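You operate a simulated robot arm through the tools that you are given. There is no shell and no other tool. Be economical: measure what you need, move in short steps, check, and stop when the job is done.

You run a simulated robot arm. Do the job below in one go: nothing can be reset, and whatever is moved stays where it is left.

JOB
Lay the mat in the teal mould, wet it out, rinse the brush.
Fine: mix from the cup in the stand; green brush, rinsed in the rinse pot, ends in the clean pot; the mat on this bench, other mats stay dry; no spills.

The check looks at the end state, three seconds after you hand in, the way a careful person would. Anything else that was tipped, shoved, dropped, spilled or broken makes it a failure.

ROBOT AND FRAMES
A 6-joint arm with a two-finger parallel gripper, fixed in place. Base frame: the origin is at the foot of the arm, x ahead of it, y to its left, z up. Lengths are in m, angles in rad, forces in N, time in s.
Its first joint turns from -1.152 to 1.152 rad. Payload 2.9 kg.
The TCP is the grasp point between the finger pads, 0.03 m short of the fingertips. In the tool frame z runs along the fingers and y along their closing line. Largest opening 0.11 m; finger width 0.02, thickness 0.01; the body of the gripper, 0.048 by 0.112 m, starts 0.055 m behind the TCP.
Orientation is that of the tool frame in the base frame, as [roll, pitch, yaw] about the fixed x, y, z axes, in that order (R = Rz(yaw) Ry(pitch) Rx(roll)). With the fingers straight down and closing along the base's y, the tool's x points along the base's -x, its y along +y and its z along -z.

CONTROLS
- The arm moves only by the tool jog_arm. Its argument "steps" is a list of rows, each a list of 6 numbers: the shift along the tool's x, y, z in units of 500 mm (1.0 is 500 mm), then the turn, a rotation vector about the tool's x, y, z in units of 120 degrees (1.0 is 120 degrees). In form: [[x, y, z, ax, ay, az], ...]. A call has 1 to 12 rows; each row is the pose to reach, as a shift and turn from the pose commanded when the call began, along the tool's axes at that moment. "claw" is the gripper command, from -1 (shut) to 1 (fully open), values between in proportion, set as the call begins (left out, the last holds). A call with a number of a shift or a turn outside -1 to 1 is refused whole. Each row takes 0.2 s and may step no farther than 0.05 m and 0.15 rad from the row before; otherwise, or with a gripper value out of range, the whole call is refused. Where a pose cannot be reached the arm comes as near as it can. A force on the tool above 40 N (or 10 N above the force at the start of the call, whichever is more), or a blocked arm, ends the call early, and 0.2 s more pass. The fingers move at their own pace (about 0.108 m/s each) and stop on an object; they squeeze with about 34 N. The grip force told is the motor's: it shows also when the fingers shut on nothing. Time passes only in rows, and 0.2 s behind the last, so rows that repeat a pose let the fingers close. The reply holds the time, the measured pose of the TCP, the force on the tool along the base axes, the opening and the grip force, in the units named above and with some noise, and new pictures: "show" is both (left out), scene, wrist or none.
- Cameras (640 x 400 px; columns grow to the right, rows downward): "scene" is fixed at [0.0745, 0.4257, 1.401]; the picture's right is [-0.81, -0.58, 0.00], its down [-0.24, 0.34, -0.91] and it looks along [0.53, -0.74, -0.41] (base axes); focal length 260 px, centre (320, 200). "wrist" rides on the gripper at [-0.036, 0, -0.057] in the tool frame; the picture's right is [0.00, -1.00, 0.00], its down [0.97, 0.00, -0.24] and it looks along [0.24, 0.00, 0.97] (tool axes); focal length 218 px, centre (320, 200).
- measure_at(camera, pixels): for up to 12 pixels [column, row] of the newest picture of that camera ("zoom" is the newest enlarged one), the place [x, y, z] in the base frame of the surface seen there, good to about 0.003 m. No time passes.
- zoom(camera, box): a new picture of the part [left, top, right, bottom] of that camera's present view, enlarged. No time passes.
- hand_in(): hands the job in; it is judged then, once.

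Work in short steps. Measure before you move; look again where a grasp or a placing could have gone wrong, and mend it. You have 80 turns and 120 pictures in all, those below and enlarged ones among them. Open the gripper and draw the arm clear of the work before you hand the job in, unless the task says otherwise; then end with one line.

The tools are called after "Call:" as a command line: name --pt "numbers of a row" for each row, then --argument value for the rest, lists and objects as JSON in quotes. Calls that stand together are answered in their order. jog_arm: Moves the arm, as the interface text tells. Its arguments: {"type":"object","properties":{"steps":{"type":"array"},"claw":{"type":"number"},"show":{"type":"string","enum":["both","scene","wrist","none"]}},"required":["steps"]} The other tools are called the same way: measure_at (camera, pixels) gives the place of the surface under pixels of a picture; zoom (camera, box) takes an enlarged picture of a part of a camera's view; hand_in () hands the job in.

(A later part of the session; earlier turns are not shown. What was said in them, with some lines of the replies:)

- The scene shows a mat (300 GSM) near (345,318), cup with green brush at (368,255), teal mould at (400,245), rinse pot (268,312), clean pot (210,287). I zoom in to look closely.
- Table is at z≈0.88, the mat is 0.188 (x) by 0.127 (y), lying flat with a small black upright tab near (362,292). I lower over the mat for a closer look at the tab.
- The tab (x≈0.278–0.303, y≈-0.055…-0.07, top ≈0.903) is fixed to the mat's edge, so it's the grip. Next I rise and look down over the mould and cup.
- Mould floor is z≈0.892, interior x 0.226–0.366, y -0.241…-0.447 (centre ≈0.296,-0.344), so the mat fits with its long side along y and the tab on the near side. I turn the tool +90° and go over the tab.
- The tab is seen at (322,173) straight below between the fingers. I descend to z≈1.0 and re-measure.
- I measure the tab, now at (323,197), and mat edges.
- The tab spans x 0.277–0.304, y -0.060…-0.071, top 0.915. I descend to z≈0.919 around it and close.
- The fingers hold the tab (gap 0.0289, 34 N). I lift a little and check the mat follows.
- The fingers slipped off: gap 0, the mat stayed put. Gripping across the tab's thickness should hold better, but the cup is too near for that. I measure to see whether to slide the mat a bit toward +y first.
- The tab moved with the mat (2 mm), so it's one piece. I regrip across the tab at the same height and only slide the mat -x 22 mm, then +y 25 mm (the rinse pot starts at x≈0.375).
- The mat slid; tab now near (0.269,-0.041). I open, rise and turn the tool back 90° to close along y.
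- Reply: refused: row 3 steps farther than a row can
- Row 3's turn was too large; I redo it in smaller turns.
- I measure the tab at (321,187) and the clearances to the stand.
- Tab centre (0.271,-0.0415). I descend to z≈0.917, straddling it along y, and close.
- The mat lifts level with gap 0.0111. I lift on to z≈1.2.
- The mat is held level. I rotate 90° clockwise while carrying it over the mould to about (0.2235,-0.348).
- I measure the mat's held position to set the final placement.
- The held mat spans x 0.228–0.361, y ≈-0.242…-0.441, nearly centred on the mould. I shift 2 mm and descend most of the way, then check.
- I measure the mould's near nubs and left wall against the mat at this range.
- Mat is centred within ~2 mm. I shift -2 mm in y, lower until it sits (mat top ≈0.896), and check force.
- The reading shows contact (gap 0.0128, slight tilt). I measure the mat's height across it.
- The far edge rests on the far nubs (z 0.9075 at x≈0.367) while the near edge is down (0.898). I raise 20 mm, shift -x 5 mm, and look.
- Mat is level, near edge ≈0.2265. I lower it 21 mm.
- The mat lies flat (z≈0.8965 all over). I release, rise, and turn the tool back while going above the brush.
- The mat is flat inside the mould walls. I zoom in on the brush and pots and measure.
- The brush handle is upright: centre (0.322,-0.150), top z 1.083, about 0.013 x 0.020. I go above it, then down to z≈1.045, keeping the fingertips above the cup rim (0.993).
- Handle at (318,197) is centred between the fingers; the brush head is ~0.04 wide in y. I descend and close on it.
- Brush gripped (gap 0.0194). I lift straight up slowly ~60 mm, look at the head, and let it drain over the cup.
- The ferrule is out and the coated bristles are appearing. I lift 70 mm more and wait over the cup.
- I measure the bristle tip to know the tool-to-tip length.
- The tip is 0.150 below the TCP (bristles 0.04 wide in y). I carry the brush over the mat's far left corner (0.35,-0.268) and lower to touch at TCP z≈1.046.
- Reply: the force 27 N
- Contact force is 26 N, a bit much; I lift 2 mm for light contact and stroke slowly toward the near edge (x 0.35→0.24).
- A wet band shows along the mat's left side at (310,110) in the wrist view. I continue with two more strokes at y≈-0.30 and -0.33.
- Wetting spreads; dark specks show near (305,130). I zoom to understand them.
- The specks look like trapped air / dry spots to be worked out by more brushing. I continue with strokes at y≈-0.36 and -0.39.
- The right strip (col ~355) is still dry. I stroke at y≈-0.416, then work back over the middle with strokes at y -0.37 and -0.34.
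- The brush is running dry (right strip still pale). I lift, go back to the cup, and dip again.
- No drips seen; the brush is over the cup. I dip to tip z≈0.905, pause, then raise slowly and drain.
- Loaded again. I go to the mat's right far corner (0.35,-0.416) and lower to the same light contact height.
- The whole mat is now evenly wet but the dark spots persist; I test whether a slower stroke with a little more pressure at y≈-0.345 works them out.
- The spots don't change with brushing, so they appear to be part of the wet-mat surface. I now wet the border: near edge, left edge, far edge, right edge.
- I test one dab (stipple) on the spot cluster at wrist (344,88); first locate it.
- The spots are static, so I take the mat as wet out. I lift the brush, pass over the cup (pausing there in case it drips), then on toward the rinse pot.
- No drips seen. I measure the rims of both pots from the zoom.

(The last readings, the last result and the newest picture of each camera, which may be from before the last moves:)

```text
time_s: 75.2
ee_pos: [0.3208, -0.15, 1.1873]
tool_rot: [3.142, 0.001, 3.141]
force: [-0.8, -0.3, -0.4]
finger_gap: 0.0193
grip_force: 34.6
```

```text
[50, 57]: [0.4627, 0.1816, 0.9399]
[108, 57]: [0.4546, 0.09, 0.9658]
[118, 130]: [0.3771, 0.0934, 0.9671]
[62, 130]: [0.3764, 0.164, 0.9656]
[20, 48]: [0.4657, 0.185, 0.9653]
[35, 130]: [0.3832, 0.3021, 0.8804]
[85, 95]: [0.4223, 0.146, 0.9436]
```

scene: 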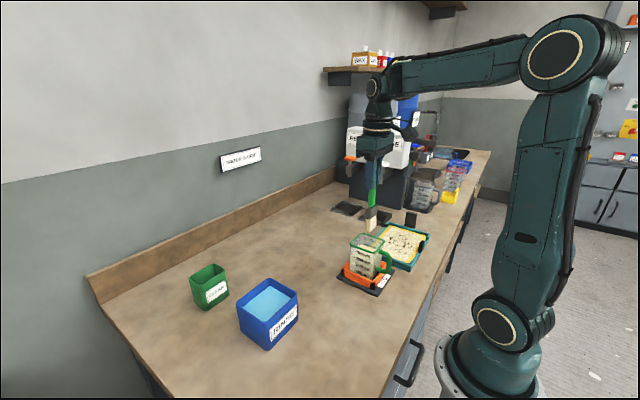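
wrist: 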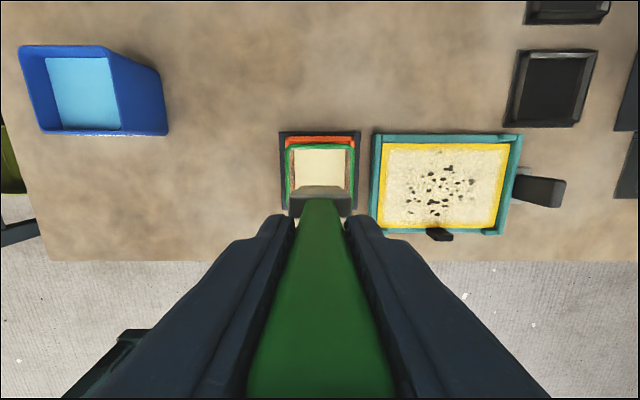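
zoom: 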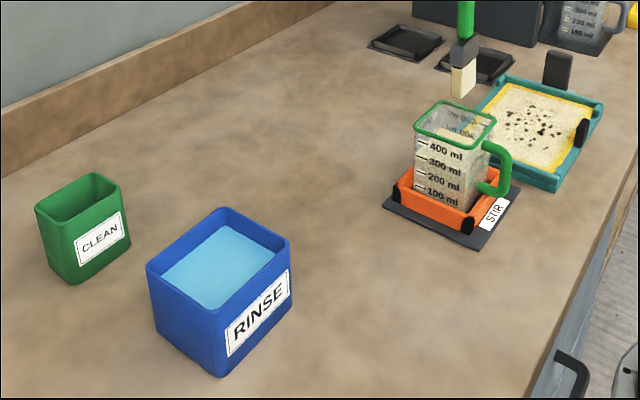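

Rinse pot interior is centred (0.4195,0.139), rim 0.965, water 0.944; clean pot is centred near (0.598,0.173). I carry the brush over the rinse pot.

Call:
jog_arm --pt "-0.03 0.085 0 0 0 0" --pt "-0.06 0.17 0 0 0 0" --pt "-0.09 0.255 0 0 0 0" --pt "-0.12 0.34 0 0 0 0" --pt "-0.15 0.425 0 0 0 0" --pt "-0.18 0.505 0 0 0 0" --pt "-0.197 0.578 0 0 0 0" --pt "-0.197 0.578 0 0 0 0" --show "both"

Call:
zoom --camera "scene" --box '[180, 210, 380, 360]'

```text
time_s: 77.0
ee_pos: [0.4202, 0.1399, 1.1866]
tool_rot: [3.141, 0.0, -3.142]
force: [0.2, -0.6, -0.5]
finger_gap: 0.019
grip_force: 33.7
```

scene: 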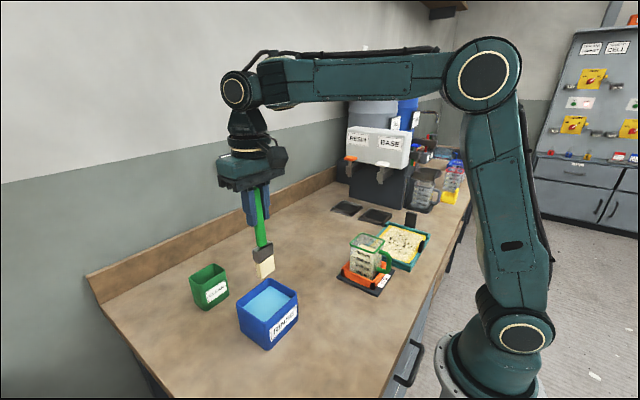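
wrist: 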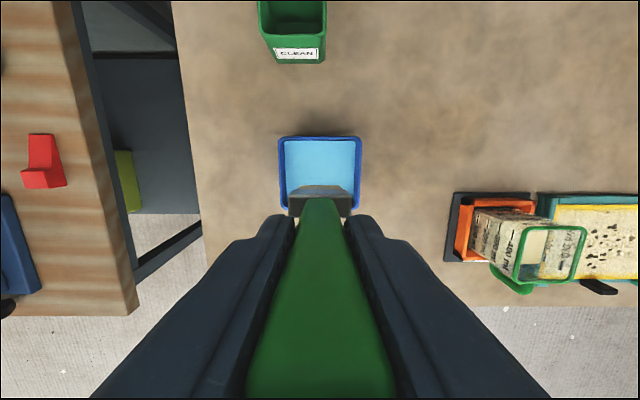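

```text
2.67 times, centred on (280, 285) of scene
```

zoom: 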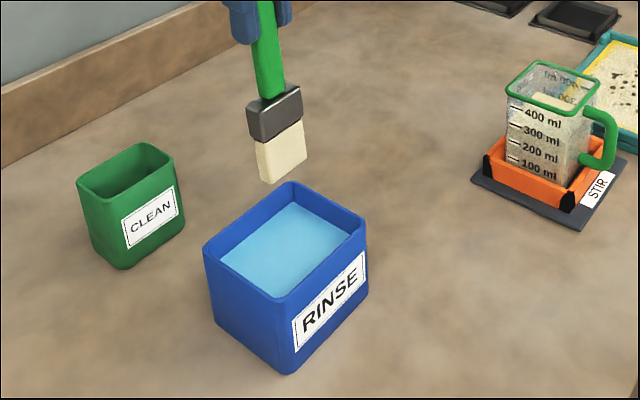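

The brush is over the pot, bench clean. I lower the bristles into the water (tip ≈0.905) and swish gently within the walls.

Call:
jog_arm --pt "0 0 0.08 0 0 0" --pt "0 0 0.15 0 0 0" --pt "0 0 0.2 0 0 0" --pt "0 0 0.24 0 0 0" --pt "0 0 0.264 0 0 0" --pt "-0.03 0 0.264 0 0 0" --pt "0 0 0.264 0 0 0" --pt "0.03 0 0.264 0 0 0" --pt "0 0 0.264 0 0 0" --pt "0 0.025 0.264 0 0 0" --pt "0 0 0.264 0 0 0" --pt "0 -0.025 0.264 0 0 0" --show "none"

Call:
jog_arm --pt "0 0.025 0 0 0 0" --pt "-0.03 0.025 0 0 0 0" --pt "0 0.025 0 0 0 0" --pt "0.03 0.025 0 0 0 0" --pt "0 0.025 0 0 0 0" --pt "-0.03 0.025 0 0 0 0" --pt "0 0.025 0 0 0 0" --pt "0.03 0.025 0 0 0 0" --pt "0 0.05 0 0 0 0" --pt "0 0.025 0 0 0 0" --pt "0 0 0 0 0 0" --pt "0 0.025 0 0 0 0" --show "scene"

Call:
zoom --camera "scene" --box '[180, 210, 380, 360]'

```text
time_s: 79.6
ee_pos: [0.4205, 0.1269, 1.054]
tool_rot: [-3.141, 0.002, -3.139]
force: [-0.5, -1.2, -2.1]
finger_gap: 0.0195
grip_force: 34.3
```

```text
time_s: 82.2
ee_pos: [0.4191, 0.1396, 1.0531]
tool_rot: [-3.141, 0.001, -3.14]
force: [-0.6, -0.6, -0.2]
finger_gap: 0.0195
grip_force: 34.0
```

scene: 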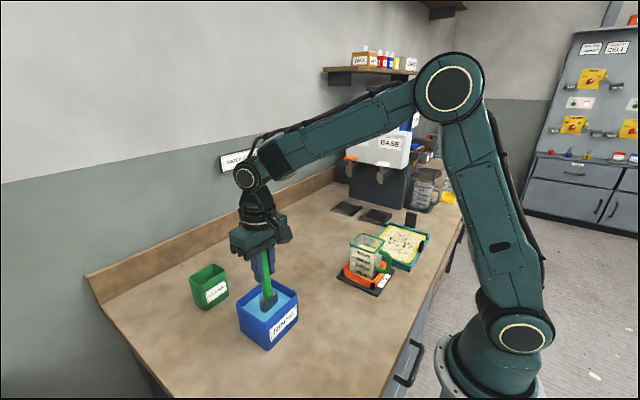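

```text
2.67 times, centred on (280, 285) of scene
```

zoom: 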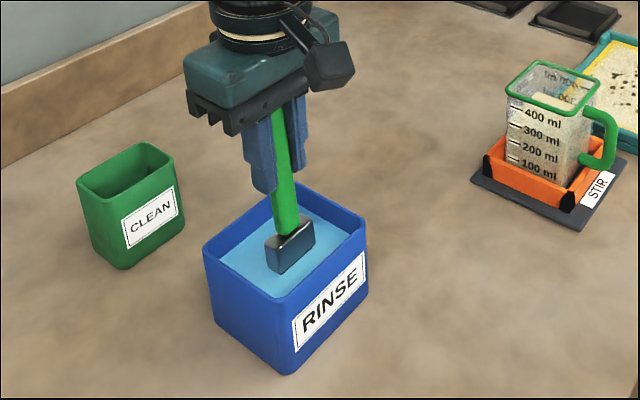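

No splash. I swish a bit more, then raise slowly, let it drain and look at the bristles.

Call:
jog_arm --pt "-0.04 0 0 0 0 0" --pt "0 0 0 0 0 0" --pt "0.04 0 0 0 0 0" --pt "0 0 0 0 0 0" --pt "-0.04 0 0 0 0 0" --pt "0 0 0 0 0 0" --pt "0.04 0 0 0 0 0" --pt "0 0 0 0 0 0" --pt "0 0 -0.03 0 0 0" --pt "0 0 0 0 0 0" --pt "0 0 -0.03 0 0 0" --pt "0 0 0 0 0 0" --show "none"

Call:
jog_arm --pt "0 0 -0.04 0 0 0" --pt "0 0 -0.08 0 0 0" --pt "0 0 -0.12 0 0 0" --pt "0 0 -0.16 0 0 0" --pt "0 0 -0.2 0 0 0" --pt "0 0 -0.24 0 0 0" --pt "0 0 -0.264 0 0 0" --pt "0 0 -0.264 0 0 0" --pt "0 0 -0.264 0 0 0" --pt "0 0 -0.264 0 0 0" --pt "0 0 -0.264 0 0 0" --pt "0 0 -0.264 0 0 0" --show "both"

Call:
zoom --camera "scene" --box '[180, 210, 380, 360]'

```text
time_s: 84.8
ee_pos: [0.4207, 0.1397, 1.0535]
tool_rot: [3.14, 0.002, -3.142]
force: [-0.8, 0.2, 0.5]
finger_gap: 0.0193
grip_force: 34.5
```

```text
time_s: 87.4
ee_pos: [0.4201, 0.1406, 1.1873]
tool_rot: [-3.14, 0.001, -3.14]
force: [1.8, -0.7, -0.6]
finger_gap: 0.0194
grip_force: 33.8
```

scene: 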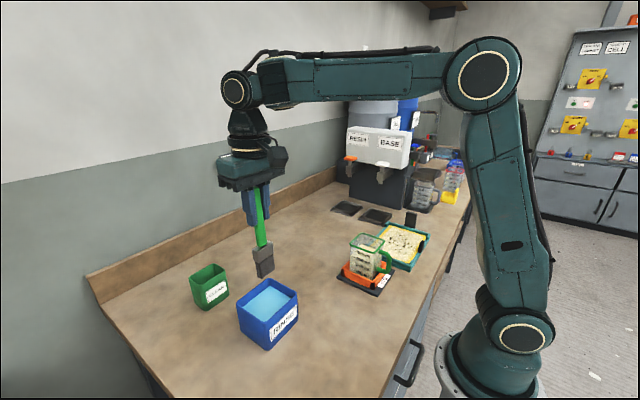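
wrist: 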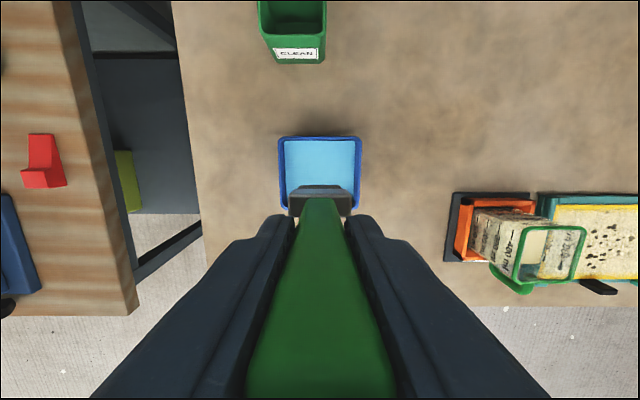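

```text
2.67 times, centred on (280, 285) of scene
```

zoom: 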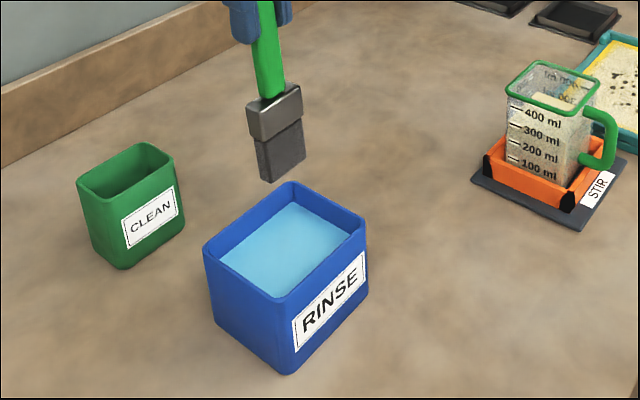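

The bristles are grey and clean. I move to just short of the clean pot to measure its opening.

Call:
jog_arm --pt "-0.08 0.02 0 0 0 0" --pt "-0.16 0.04 0 0 0 0" --pt "-0.24 0.06 0 0 0 0" --pt "-0.29 0.066 0 0 0 0" --show "both"

Call:
zoom --camera "scene" --box '[160, 210, 310, 330]'

```text
time_s: 88.4
ee_pos: [0.5673, 0.1728, 1.1869]
tool_rot: [3.141, 0.0, -3.139]
force: [0.1, 0.0, -0.9]
finger_gap: 0.0196
grip_force: 33.4
```

scene: 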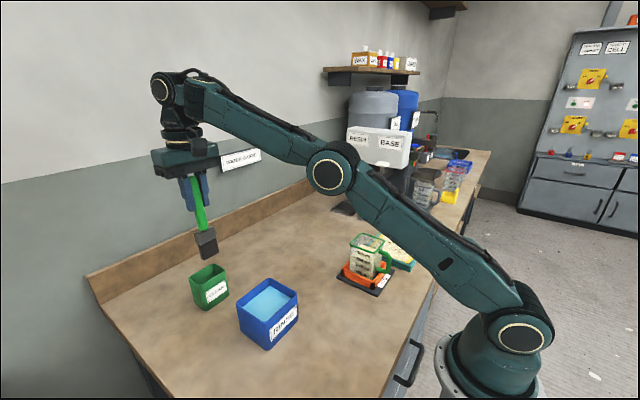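
wrist: 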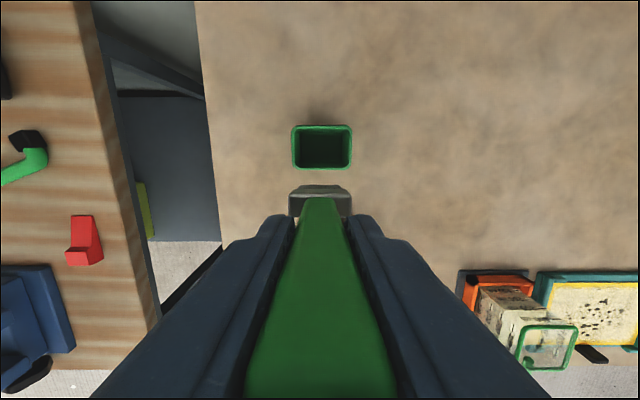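

```text
3.33 times, centred on (235, 270) of scene
```

zoom: 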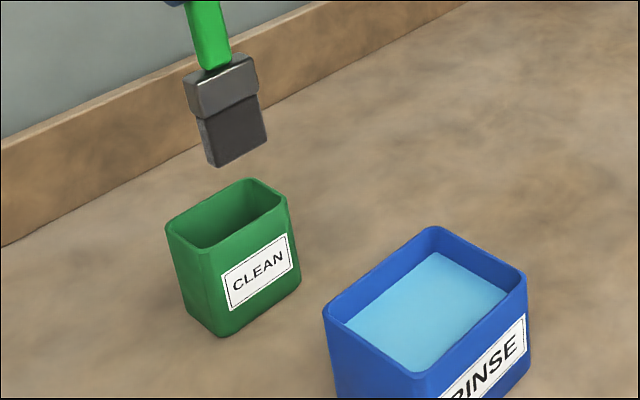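

I measure the clean pot's rim at (292–352, 125–169).

Call:
measure_at --camera "wrist" --pixels '[[293, 147], [351, 147], [322, 126], [322, 168], [322, 150], [322, 160], [322, 135]]'

Call:
measure_at --camera "zoom" --pixels '[[168, 228], [205, 250], [284, 202], [245, 181], [210, 205], [245, 228], [215, 160], [262, 140]]'

```text
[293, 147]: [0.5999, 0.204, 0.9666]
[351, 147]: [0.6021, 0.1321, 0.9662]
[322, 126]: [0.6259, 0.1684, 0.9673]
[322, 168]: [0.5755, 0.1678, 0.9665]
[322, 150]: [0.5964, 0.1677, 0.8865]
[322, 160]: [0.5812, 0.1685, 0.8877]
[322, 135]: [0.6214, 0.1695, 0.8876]
```

```text
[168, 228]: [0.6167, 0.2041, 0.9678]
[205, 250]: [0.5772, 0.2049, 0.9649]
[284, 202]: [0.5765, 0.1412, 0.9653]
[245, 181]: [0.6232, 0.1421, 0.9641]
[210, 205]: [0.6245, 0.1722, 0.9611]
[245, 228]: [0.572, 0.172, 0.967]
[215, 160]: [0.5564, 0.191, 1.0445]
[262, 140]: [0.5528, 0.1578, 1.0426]
```

Pot interior centre ≈(0.600,0.1695), floor 0.887. I move over it and lower until the tip is just inside, then check.

Call:
jog_arm --pt "-0.069 -0.008 0 0 0 0" --pt "-0.069 -0.008 0.06 0 0 0" --pt "-0.069 -0.008 0.11 0 0 0" --pt "-0.069 -0.008 0.11 0 0 0" --show "both"

Call:
zoom --camera "scene" --box '[160, 210, 280, 310]'

Call:
measure_at --camera "zoom" --pixels '[[245, 240], [300, 210], [215, 240], [210, 225], [270, 200]]'

```text
time_s: 89.4
ee_pos: [0.6008, 0.1674, 1.1332]
tool_rot: [-3.141, -0.001, -3.138]
force: [-0.7, -0.2, 0.2]
finger_gap: 0.0195
grip_force: 33.9
out of reach, approached as far as the arm can: row 1, 2
```

scene: 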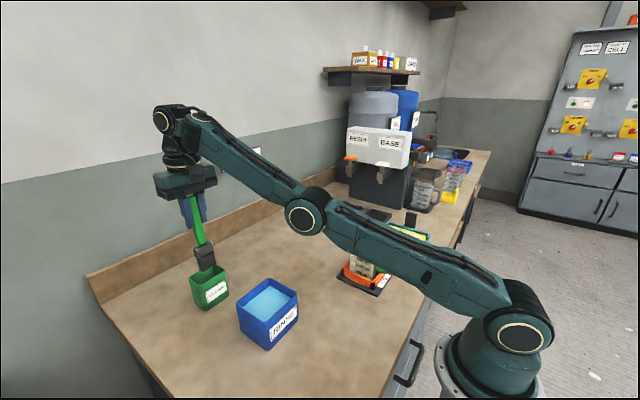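
wrist: 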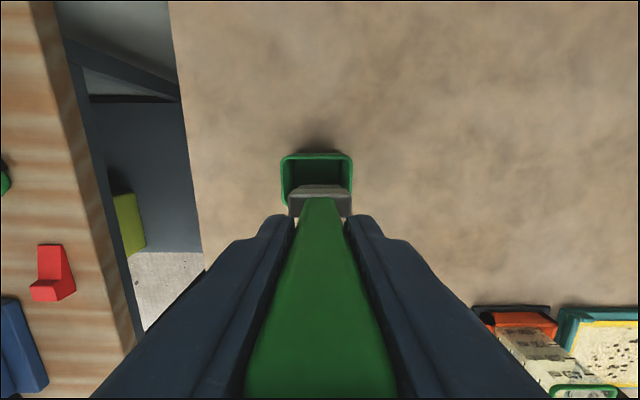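

```text
4.00 times, centred on (220, 260) of scene
```

zoom: 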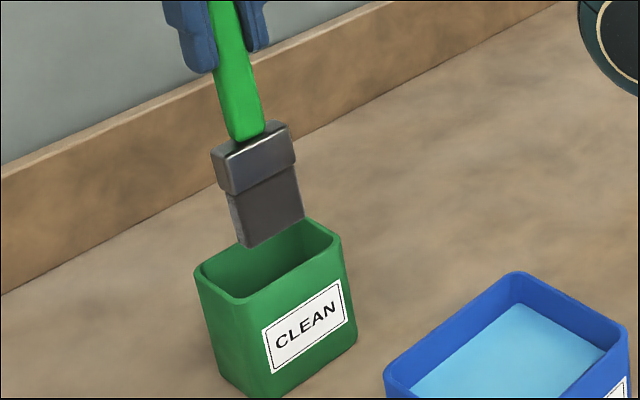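

```text
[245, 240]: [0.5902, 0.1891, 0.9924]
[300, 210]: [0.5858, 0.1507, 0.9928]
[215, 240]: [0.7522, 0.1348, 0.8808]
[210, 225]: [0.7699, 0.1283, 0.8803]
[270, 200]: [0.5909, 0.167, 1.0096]
```

The bristles (x≈0.588–0.601, y 0.151–0.189) are inside the opening. I shift +3 mm in x and lower to near the floor.

Call:
jog_arm --pt "-0.006 0 0.03 0 0 0" --pt "-0.006 0 0.07 0 0 0" --pt "-0.006 0 0.11 0 0 0" --pt "-0.006 0 0.15 0 0 0" --pt "-0.006 0 0.17 0 0 0" --pt "-0.006 0 0.18 0 0 0" --show "both"

Call:
zoom --camera "scene" --box '[160, 210, 280, 310]'

```text
time_s: 90.8
ee_pos: [0.6035, 0.1689, 1.0409]
tool_rot: [-3.141, 0.001, -3.138]
force: [0.0, -0.1, -1.7]
finger_gap: 0.0194
grip_force: 34.0
out of reach, approached as far as the arm can: row 1
```

scene: 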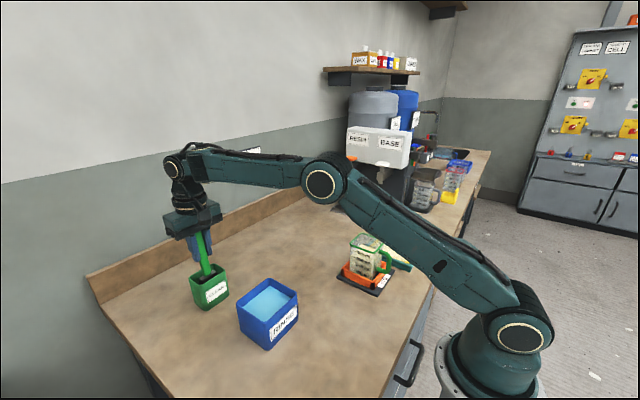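
wrist: 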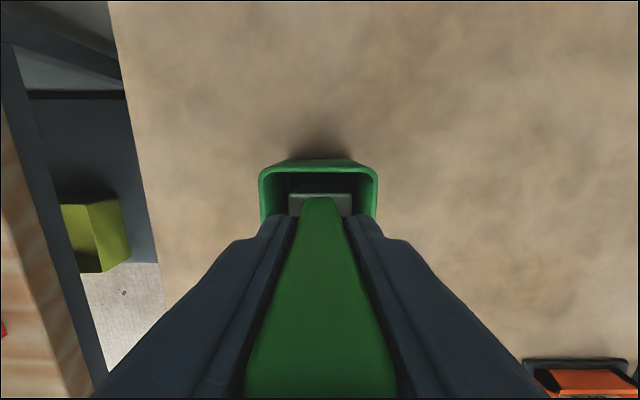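

```text
4.00 times, centred on (220, 260) of scene
```

zoom: 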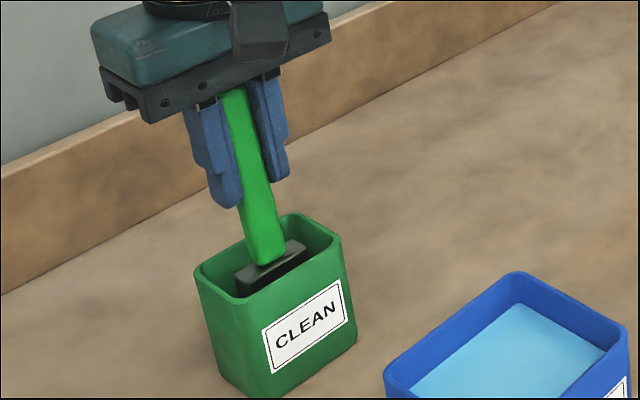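

The brush stands in the pot with the tip ~3 mm above the floor. I lower 2 mm more and open gently, then check before rising.

Call:
jog_arm --pt "0 0 0.003 0 0 0" --pt "0 0 0.005 0 0 0" --show "none"

Call:
jog_arm --pt "0 0 0 0 0 0" --pt "0 0 0 0 0 0" --pt "0 0 0 0 0 0" --claw -0.2 --show "scene"

Call:
zoom --camera "scene" --box '[160, 210, 280, 310]'

```text
time_s: 91.4
ee_pos: [0.6018, 0.1698, 1.0395]
tool_rot: [-3.141, 0.003, -3.14]
force: [0.3, -0.2, -0.8]
finger_gap: 0.0194
grip_force: 34.7
```

```text
time_s: 92.2
ee_pos: [0.6032, 0.1692, 1.0395]
tool_rot: [3.14, 0.003, 3.14]
force: [0.1, 0.1, 0.6]
finger_gap: 0.0441
grip_force: 0.1
```

scene: 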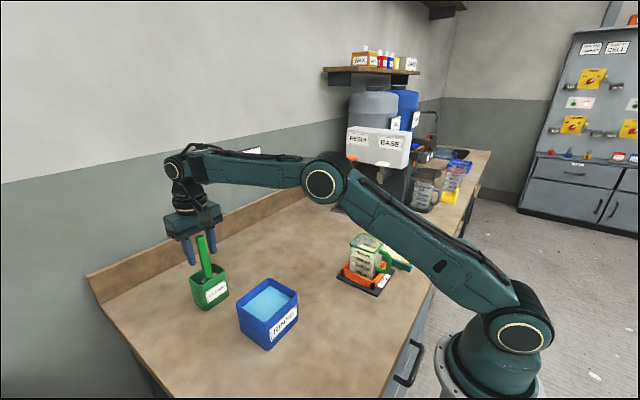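

```text
4.00 times, centred on (220, 260) of scene
```

zoom: 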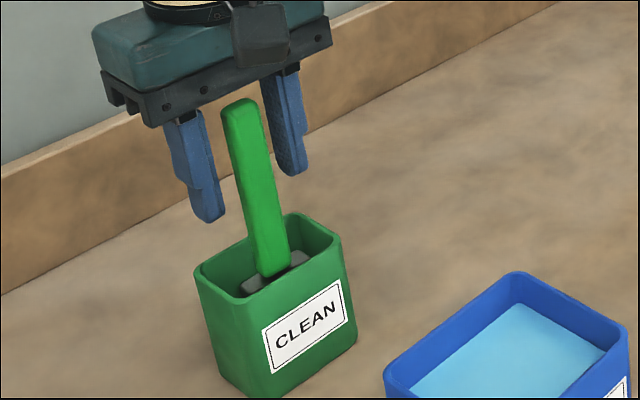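

The brush stands in the clean pot. I rise straight up to z≈1.13, then draw back and up, clear of everything.

Call:
jog_arm --pt "0 0 -0.04 0 0 0" --pt "0 0 -0.08 0 0 0" --pt "0 0 -0.12 0 0 0" --pt "0 0 -0.16 0 0 0" --pt "0 0 -0.18 0 0 0" --pt "0.05 0 -0.2 0 0 0" --pt "0.12 0 -0.26 0 0 0" --pt "0.2 0 -0.3 0 0 0" --pt "0.28 -0.03 -0.34 0 0 0" --pt "0.36 -0.1 -0.36 0 0 0" --pt "0.43 -0.16 -0.4 0 0 0" --pt "0.5 -0.2 -0.44 0 0 0" --show "both"

Call:
zoom --camera "scene" --box '[180, 190, 440, 360]'

```text
refused: row 10 steps farther than a row can; nothing moved
```

```text
2.35 times, centred on (310, 275) of scene
```

zoom: 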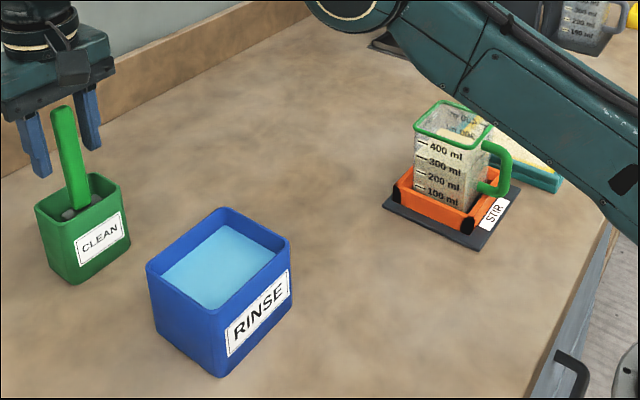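

A row was too long; I repeat the withdrawal with smaller steps.

Call:
jog_arm --pt "0 0 -0.04 0 0 0" --pt "0 0 -0.08 0 0 0" --pt "0 0 -0.12 0 0 0" --pt "0 0 -0.16 0 0 0" --pt "0 0 -0.18 0 0 0" --pt "0.05 0 -0.2 0 0 0" --pt "0.11 0 -0.25 0 0 0" --pt "0.17 0 -0.3 0 0 0" --pt "0.24 -0.03 -0.34 0 0 0" --pt "0.3 -0.08 -0.36 0 0 0" --pt "0.36 -0.13 -0.4 0 0 0" --pt "0.42 -0.18 -0.44 0 0 0" --show "both"

Call:
zoom --camera "scene" --box '[180, 190, 440, 360]'

```text
time_s: 94.8
ee_pos: [0.3915, 0.0787, 1.2607]
tool_rot: [3.141, 0.001, -3.141]
force: [-0.5, 0.1, 0.1]
finger_gap: 0.0442
grip_force: 0.0
```

scene: 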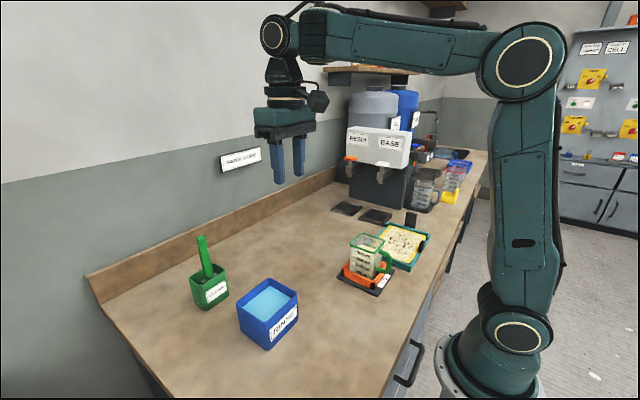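
wrist: 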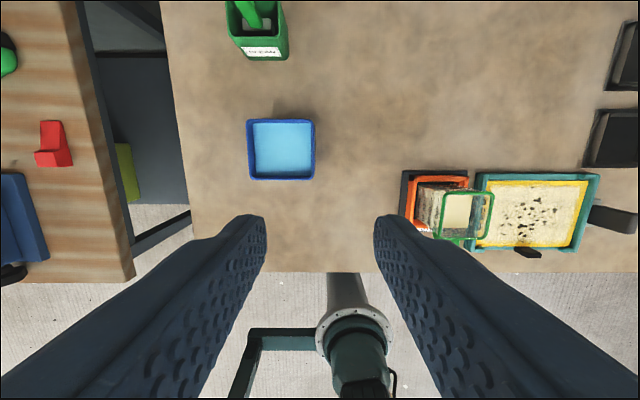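

```text
2.35 times, centred on (310, 275) of scene
```

zoom: 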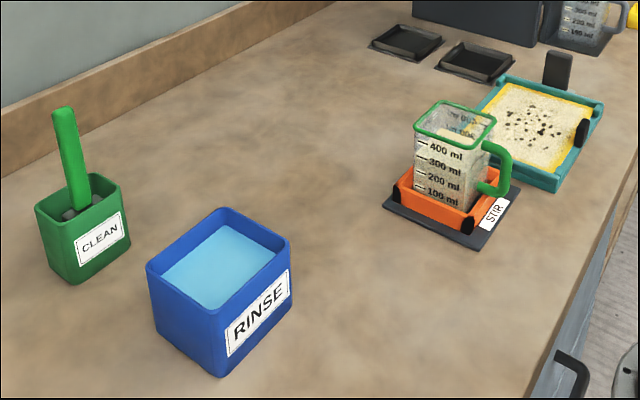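

The brush stands in the clean pot, the mat is wet and flat in the teal mould, the cup is still in its stand, and the bench shows no drips. The gripper is open and clear, so I hand in.

Call:
hand_in

```text
The job is handed in.
```

I laid the mat flat in the teal mould, wet it out with mix from the cup in the stand, rinsed the green brush in the rinse pot and left it standing in the clean pot. I saw no spills, but dark spots showed on the wet mat; more brushing and dabbing did not change them, so I took them as part of its wet look.
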